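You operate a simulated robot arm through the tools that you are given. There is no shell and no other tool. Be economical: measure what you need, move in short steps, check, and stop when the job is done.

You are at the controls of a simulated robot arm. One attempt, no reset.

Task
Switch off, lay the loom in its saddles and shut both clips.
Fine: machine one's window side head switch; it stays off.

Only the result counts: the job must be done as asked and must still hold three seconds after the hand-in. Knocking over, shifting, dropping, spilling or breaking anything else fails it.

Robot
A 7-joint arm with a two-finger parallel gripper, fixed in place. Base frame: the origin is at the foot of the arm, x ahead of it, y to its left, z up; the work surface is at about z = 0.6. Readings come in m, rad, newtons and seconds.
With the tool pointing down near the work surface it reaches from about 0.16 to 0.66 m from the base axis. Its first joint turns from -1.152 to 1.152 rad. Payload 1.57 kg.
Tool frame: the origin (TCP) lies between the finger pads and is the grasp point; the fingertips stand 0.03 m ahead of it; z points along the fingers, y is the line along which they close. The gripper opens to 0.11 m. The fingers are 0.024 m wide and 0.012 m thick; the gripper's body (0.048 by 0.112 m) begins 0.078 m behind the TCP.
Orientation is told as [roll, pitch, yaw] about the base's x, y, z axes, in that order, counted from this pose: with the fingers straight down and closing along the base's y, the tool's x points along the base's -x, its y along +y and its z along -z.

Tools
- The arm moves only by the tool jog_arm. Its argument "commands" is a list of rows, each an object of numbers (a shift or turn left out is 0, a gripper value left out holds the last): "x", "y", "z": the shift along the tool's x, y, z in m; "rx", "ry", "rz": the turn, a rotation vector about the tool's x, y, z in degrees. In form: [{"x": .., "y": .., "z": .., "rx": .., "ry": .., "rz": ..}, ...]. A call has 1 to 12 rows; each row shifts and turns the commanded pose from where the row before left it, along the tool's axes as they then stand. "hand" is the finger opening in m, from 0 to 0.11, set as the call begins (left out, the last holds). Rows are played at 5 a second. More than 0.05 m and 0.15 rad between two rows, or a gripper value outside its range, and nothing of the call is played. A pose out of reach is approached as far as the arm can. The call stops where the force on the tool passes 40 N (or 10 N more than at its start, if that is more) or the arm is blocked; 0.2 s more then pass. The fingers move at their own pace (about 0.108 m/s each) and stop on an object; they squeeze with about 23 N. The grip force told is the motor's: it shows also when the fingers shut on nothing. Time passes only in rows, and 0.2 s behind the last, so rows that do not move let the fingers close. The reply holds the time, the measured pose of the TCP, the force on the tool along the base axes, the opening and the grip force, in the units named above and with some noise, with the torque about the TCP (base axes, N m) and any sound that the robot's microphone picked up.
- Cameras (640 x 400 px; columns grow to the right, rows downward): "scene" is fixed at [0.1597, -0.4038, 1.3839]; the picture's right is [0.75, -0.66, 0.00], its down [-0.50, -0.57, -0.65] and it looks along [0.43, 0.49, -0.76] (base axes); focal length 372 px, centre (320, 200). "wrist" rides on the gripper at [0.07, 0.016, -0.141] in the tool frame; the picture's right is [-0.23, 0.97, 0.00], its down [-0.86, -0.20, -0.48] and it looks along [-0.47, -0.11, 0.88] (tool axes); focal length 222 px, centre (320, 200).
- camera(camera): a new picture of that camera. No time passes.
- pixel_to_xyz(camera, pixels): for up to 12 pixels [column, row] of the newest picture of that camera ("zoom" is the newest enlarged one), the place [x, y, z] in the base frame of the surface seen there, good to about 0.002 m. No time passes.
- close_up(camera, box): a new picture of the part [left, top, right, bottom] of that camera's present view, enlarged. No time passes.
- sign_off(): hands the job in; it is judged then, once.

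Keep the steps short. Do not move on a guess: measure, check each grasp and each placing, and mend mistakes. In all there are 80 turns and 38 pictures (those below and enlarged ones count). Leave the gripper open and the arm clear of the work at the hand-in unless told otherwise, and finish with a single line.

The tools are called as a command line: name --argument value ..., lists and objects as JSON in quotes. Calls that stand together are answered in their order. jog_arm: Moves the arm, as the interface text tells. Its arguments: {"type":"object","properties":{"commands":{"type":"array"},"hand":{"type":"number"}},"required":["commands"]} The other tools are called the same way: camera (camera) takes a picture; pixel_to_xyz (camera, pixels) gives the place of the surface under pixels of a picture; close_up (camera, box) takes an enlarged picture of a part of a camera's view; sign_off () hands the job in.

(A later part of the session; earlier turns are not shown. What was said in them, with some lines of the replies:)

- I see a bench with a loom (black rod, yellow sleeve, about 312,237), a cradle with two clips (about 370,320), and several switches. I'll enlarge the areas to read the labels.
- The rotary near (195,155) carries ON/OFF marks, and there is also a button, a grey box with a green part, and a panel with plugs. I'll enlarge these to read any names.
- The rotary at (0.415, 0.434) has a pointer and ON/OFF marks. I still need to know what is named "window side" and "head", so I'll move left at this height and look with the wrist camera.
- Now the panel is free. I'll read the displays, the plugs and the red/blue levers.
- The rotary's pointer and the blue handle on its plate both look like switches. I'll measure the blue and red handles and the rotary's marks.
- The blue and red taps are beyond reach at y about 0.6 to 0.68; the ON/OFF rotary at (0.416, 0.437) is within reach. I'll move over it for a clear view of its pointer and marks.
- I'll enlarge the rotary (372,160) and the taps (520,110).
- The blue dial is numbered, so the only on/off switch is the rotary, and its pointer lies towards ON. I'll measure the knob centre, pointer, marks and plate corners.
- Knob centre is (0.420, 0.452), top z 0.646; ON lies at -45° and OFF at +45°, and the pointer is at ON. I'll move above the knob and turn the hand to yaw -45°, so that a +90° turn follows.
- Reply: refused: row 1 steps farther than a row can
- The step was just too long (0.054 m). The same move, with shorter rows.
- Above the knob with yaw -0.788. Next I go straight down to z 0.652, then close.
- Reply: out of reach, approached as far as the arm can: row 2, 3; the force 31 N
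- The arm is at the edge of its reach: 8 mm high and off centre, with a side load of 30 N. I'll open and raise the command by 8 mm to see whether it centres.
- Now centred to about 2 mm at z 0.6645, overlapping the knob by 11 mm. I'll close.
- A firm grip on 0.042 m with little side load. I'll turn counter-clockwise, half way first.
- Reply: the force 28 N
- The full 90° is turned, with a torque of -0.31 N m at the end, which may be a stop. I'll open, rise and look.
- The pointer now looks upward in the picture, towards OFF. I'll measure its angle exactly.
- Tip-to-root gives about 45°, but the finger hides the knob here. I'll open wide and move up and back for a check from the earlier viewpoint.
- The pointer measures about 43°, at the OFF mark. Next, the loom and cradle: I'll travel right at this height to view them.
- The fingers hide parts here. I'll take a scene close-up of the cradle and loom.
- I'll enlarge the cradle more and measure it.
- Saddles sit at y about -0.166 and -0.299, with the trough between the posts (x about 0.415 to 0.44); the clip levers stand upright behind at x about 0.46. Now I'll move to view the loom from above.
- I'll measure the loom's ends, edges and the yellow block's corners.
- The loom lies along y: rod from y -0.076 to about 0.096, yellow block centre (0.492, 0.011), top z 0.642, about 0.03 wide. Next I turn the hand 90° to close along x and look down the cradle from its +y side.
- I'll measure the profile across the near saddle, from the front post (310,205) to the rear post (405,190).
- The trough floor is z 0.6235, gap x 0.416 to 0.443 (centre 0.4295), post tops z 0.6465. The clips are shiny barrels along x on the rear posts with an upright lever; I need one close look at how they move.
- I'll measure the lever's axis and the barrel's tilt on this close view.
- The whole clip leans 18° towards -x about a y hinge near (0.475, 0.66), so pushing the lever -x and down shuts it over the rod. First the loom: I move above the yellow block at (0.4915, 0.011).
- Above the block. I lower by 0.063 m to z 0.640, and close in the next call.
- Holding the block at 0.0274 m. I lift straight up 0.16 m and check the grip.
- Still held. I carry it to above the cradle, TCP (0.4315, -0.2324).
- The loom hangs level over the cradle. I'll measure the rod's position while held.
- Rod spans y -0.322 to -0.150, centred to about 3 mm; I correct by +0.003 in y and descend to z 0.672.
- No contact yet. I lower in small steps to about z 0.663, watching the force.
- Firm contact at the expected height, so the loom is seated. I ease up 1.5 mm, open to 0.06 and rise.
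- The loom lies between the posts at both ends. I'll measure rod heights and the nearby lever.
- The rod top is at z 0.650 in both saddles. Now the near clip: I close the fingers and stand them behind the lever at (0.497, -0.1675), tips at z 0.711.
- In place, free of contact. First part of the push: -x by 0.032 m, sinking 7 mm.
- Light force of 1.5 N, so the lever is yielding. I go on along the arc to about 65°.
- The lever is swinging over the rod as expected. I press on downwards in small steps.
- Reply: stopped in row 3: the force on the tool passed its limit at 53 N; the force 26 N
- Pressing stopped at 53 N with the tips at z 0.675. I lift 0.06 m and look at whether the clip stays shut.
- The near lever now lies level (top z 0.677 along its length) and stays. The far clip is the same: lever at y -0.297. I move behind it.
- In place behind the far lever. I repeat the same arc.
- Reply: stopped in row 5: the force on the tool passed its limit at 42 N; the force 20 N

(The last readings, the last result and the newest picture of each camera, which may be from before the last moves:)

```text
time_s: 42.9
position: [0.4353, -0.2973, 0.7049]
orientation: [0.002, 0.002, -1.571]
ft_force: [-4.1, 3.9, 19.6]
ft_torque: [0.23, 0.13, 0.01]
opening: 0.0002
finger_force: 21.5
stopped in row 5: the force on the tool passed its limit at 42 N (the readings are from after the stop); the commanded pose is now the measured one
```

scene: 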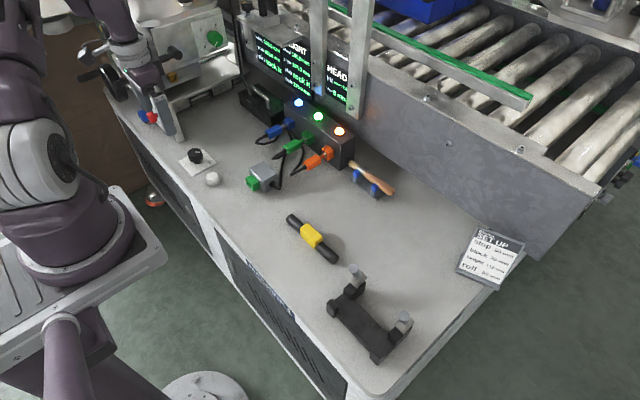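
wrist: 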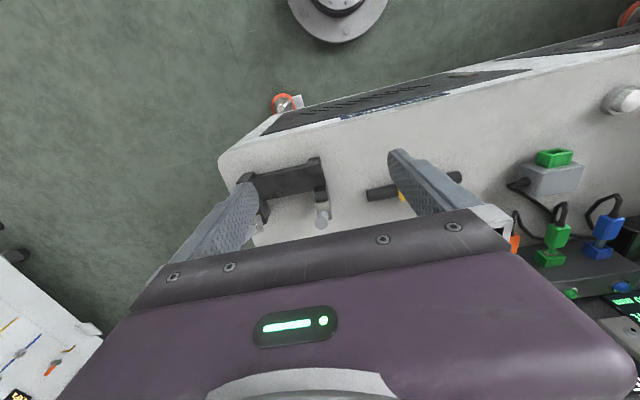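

The same end stop at the same height. I rise, open the hand and move back clear, then check both clips, the loom and the switch.

jog_arm --commands '[{"z": -0.02}, {"z": -0.04}, {"z": -0.045}, {"z": -0.045}, {"x": 0.045, "y": 0.02}, {"x": 0.045}, {"x": 0.045}, {"x": 0.045}, {"x": 0.045}, {"x": 0.045}]'

jog_arm --commands '[{}, {}, {}]' --hand 0.08

close_up --camera "scene" --box '[325, 255, 420, 355]'

pixel_to_xyz --camera "zoom" --pixels '[[180, 155], [200, 145], [215, 140], [240, 125], [345, 325], [360, 315], [390, 300], [410, 285], [270, 250], [330, 340], [370, 310], [400, 295]]'

```text
time_s: 45.0
position: [0.4555, -0.026, 0.8561]
orientation: [0.002, 0.002, -1.57]
ft_force: [0.6, 0.4, -0.4]
ft_torque: [-0.03, 0.01, -0.06]
opening: 0.0
finger_force: 21.6
```

```text
time_s: 45.9
position: [0.4545, -0.0255, 0.856]
orientation: [0.001, 0.002, -1.572]
ft_force: [-0.5, 0.1, -0.2]
ft_torque: [0.01, 0.0, 0.0]
opening: 0.0798
finger_force: 0.0
```

```text
4.00 times, centred on (372, 305) of scene
```

zoom: 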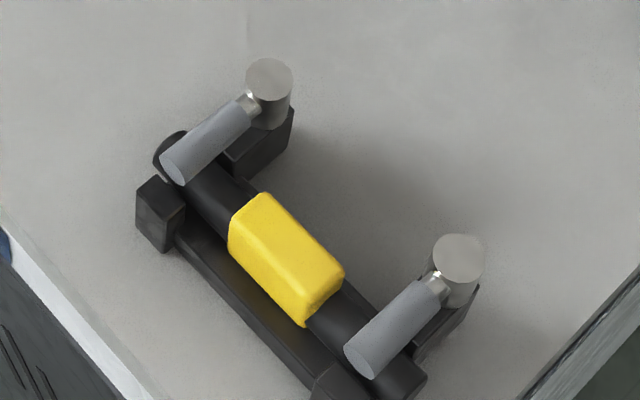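

```text
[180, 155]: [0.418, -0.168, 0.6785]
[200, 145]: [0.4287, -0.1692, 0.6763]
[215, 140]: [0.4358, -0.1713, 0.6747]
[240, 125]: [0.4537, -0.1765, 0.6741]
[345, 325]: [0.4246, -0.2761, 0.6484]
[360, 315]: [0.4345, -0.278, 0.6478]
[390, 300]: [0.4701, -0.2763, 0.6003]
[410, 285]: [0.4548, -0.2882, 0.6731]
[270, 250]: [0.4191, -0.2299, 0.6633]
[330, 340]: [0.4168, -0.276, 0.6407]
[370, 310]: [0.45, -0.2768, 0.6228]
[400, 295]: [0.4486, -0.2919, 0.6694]
```

Both levers lie level across the rod, and the loom is seated. Last, I check the switch and the whole scene.

camera --camera "scene"

close_up --camera "scene" --box '[165, 130, 245, 195]'

```text
2 pictures are left
```

scene: 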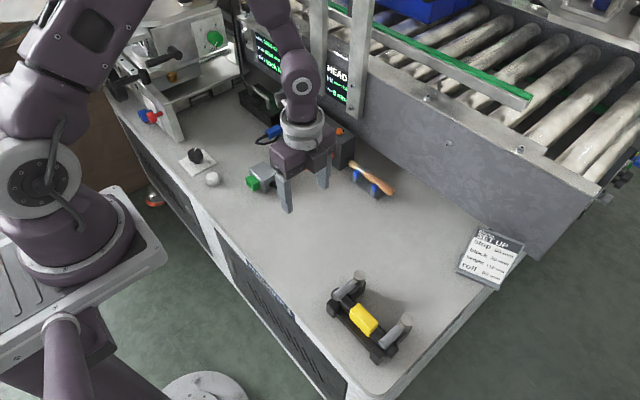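

```text
6.15 times, centred on (205, 162) of scene
```

zoom: 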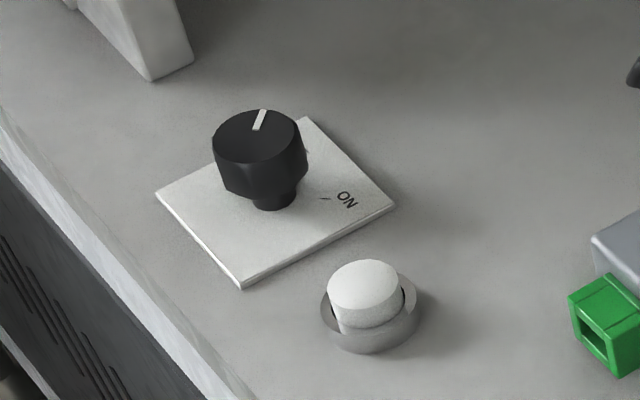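

The pointer is still at OFF, and the orange lamp at (340,131) has gone dark. I draw the arm back a little and view the panel lamps to confirm.

jog_arm --commands '[{"y": -0.045}, {"y": -0.045}, {"y": -0.03, "x": -0.02}, {}]'

close_up --camera "scene" --box '[235, 80, 400, 200]'

```text
time_s: 46.9
position: [0.336, -0.0472, 0.8549]
orientation: [0.002, 0.001, -1.571]
ft_force: [0.1, -0.2, -0.3]
ft_torque: [-0.02, 0.05, -0.04]
opening: 0.0798
finger_force: 0.2
```

```text
3.33 times, centred on (318, 140) of scene
```

zoom: 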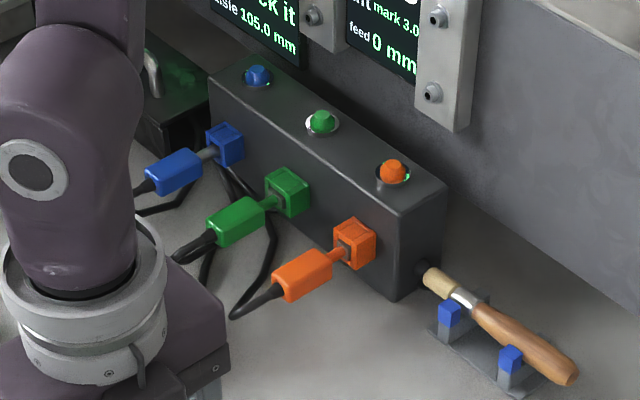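

All three panel lamps are dark, so the switch is off. The loom is seated, both clips are shut, and the hand is open and clear. I'm handing in.

sign_off

```text
The job is handed in.
```

The switch is off, the loom lies in its saddles, and both clips are shut; I saw no "window side" or "head" label, so I turned the one ON/OFF switch I found, and all three panel lamps went dark.
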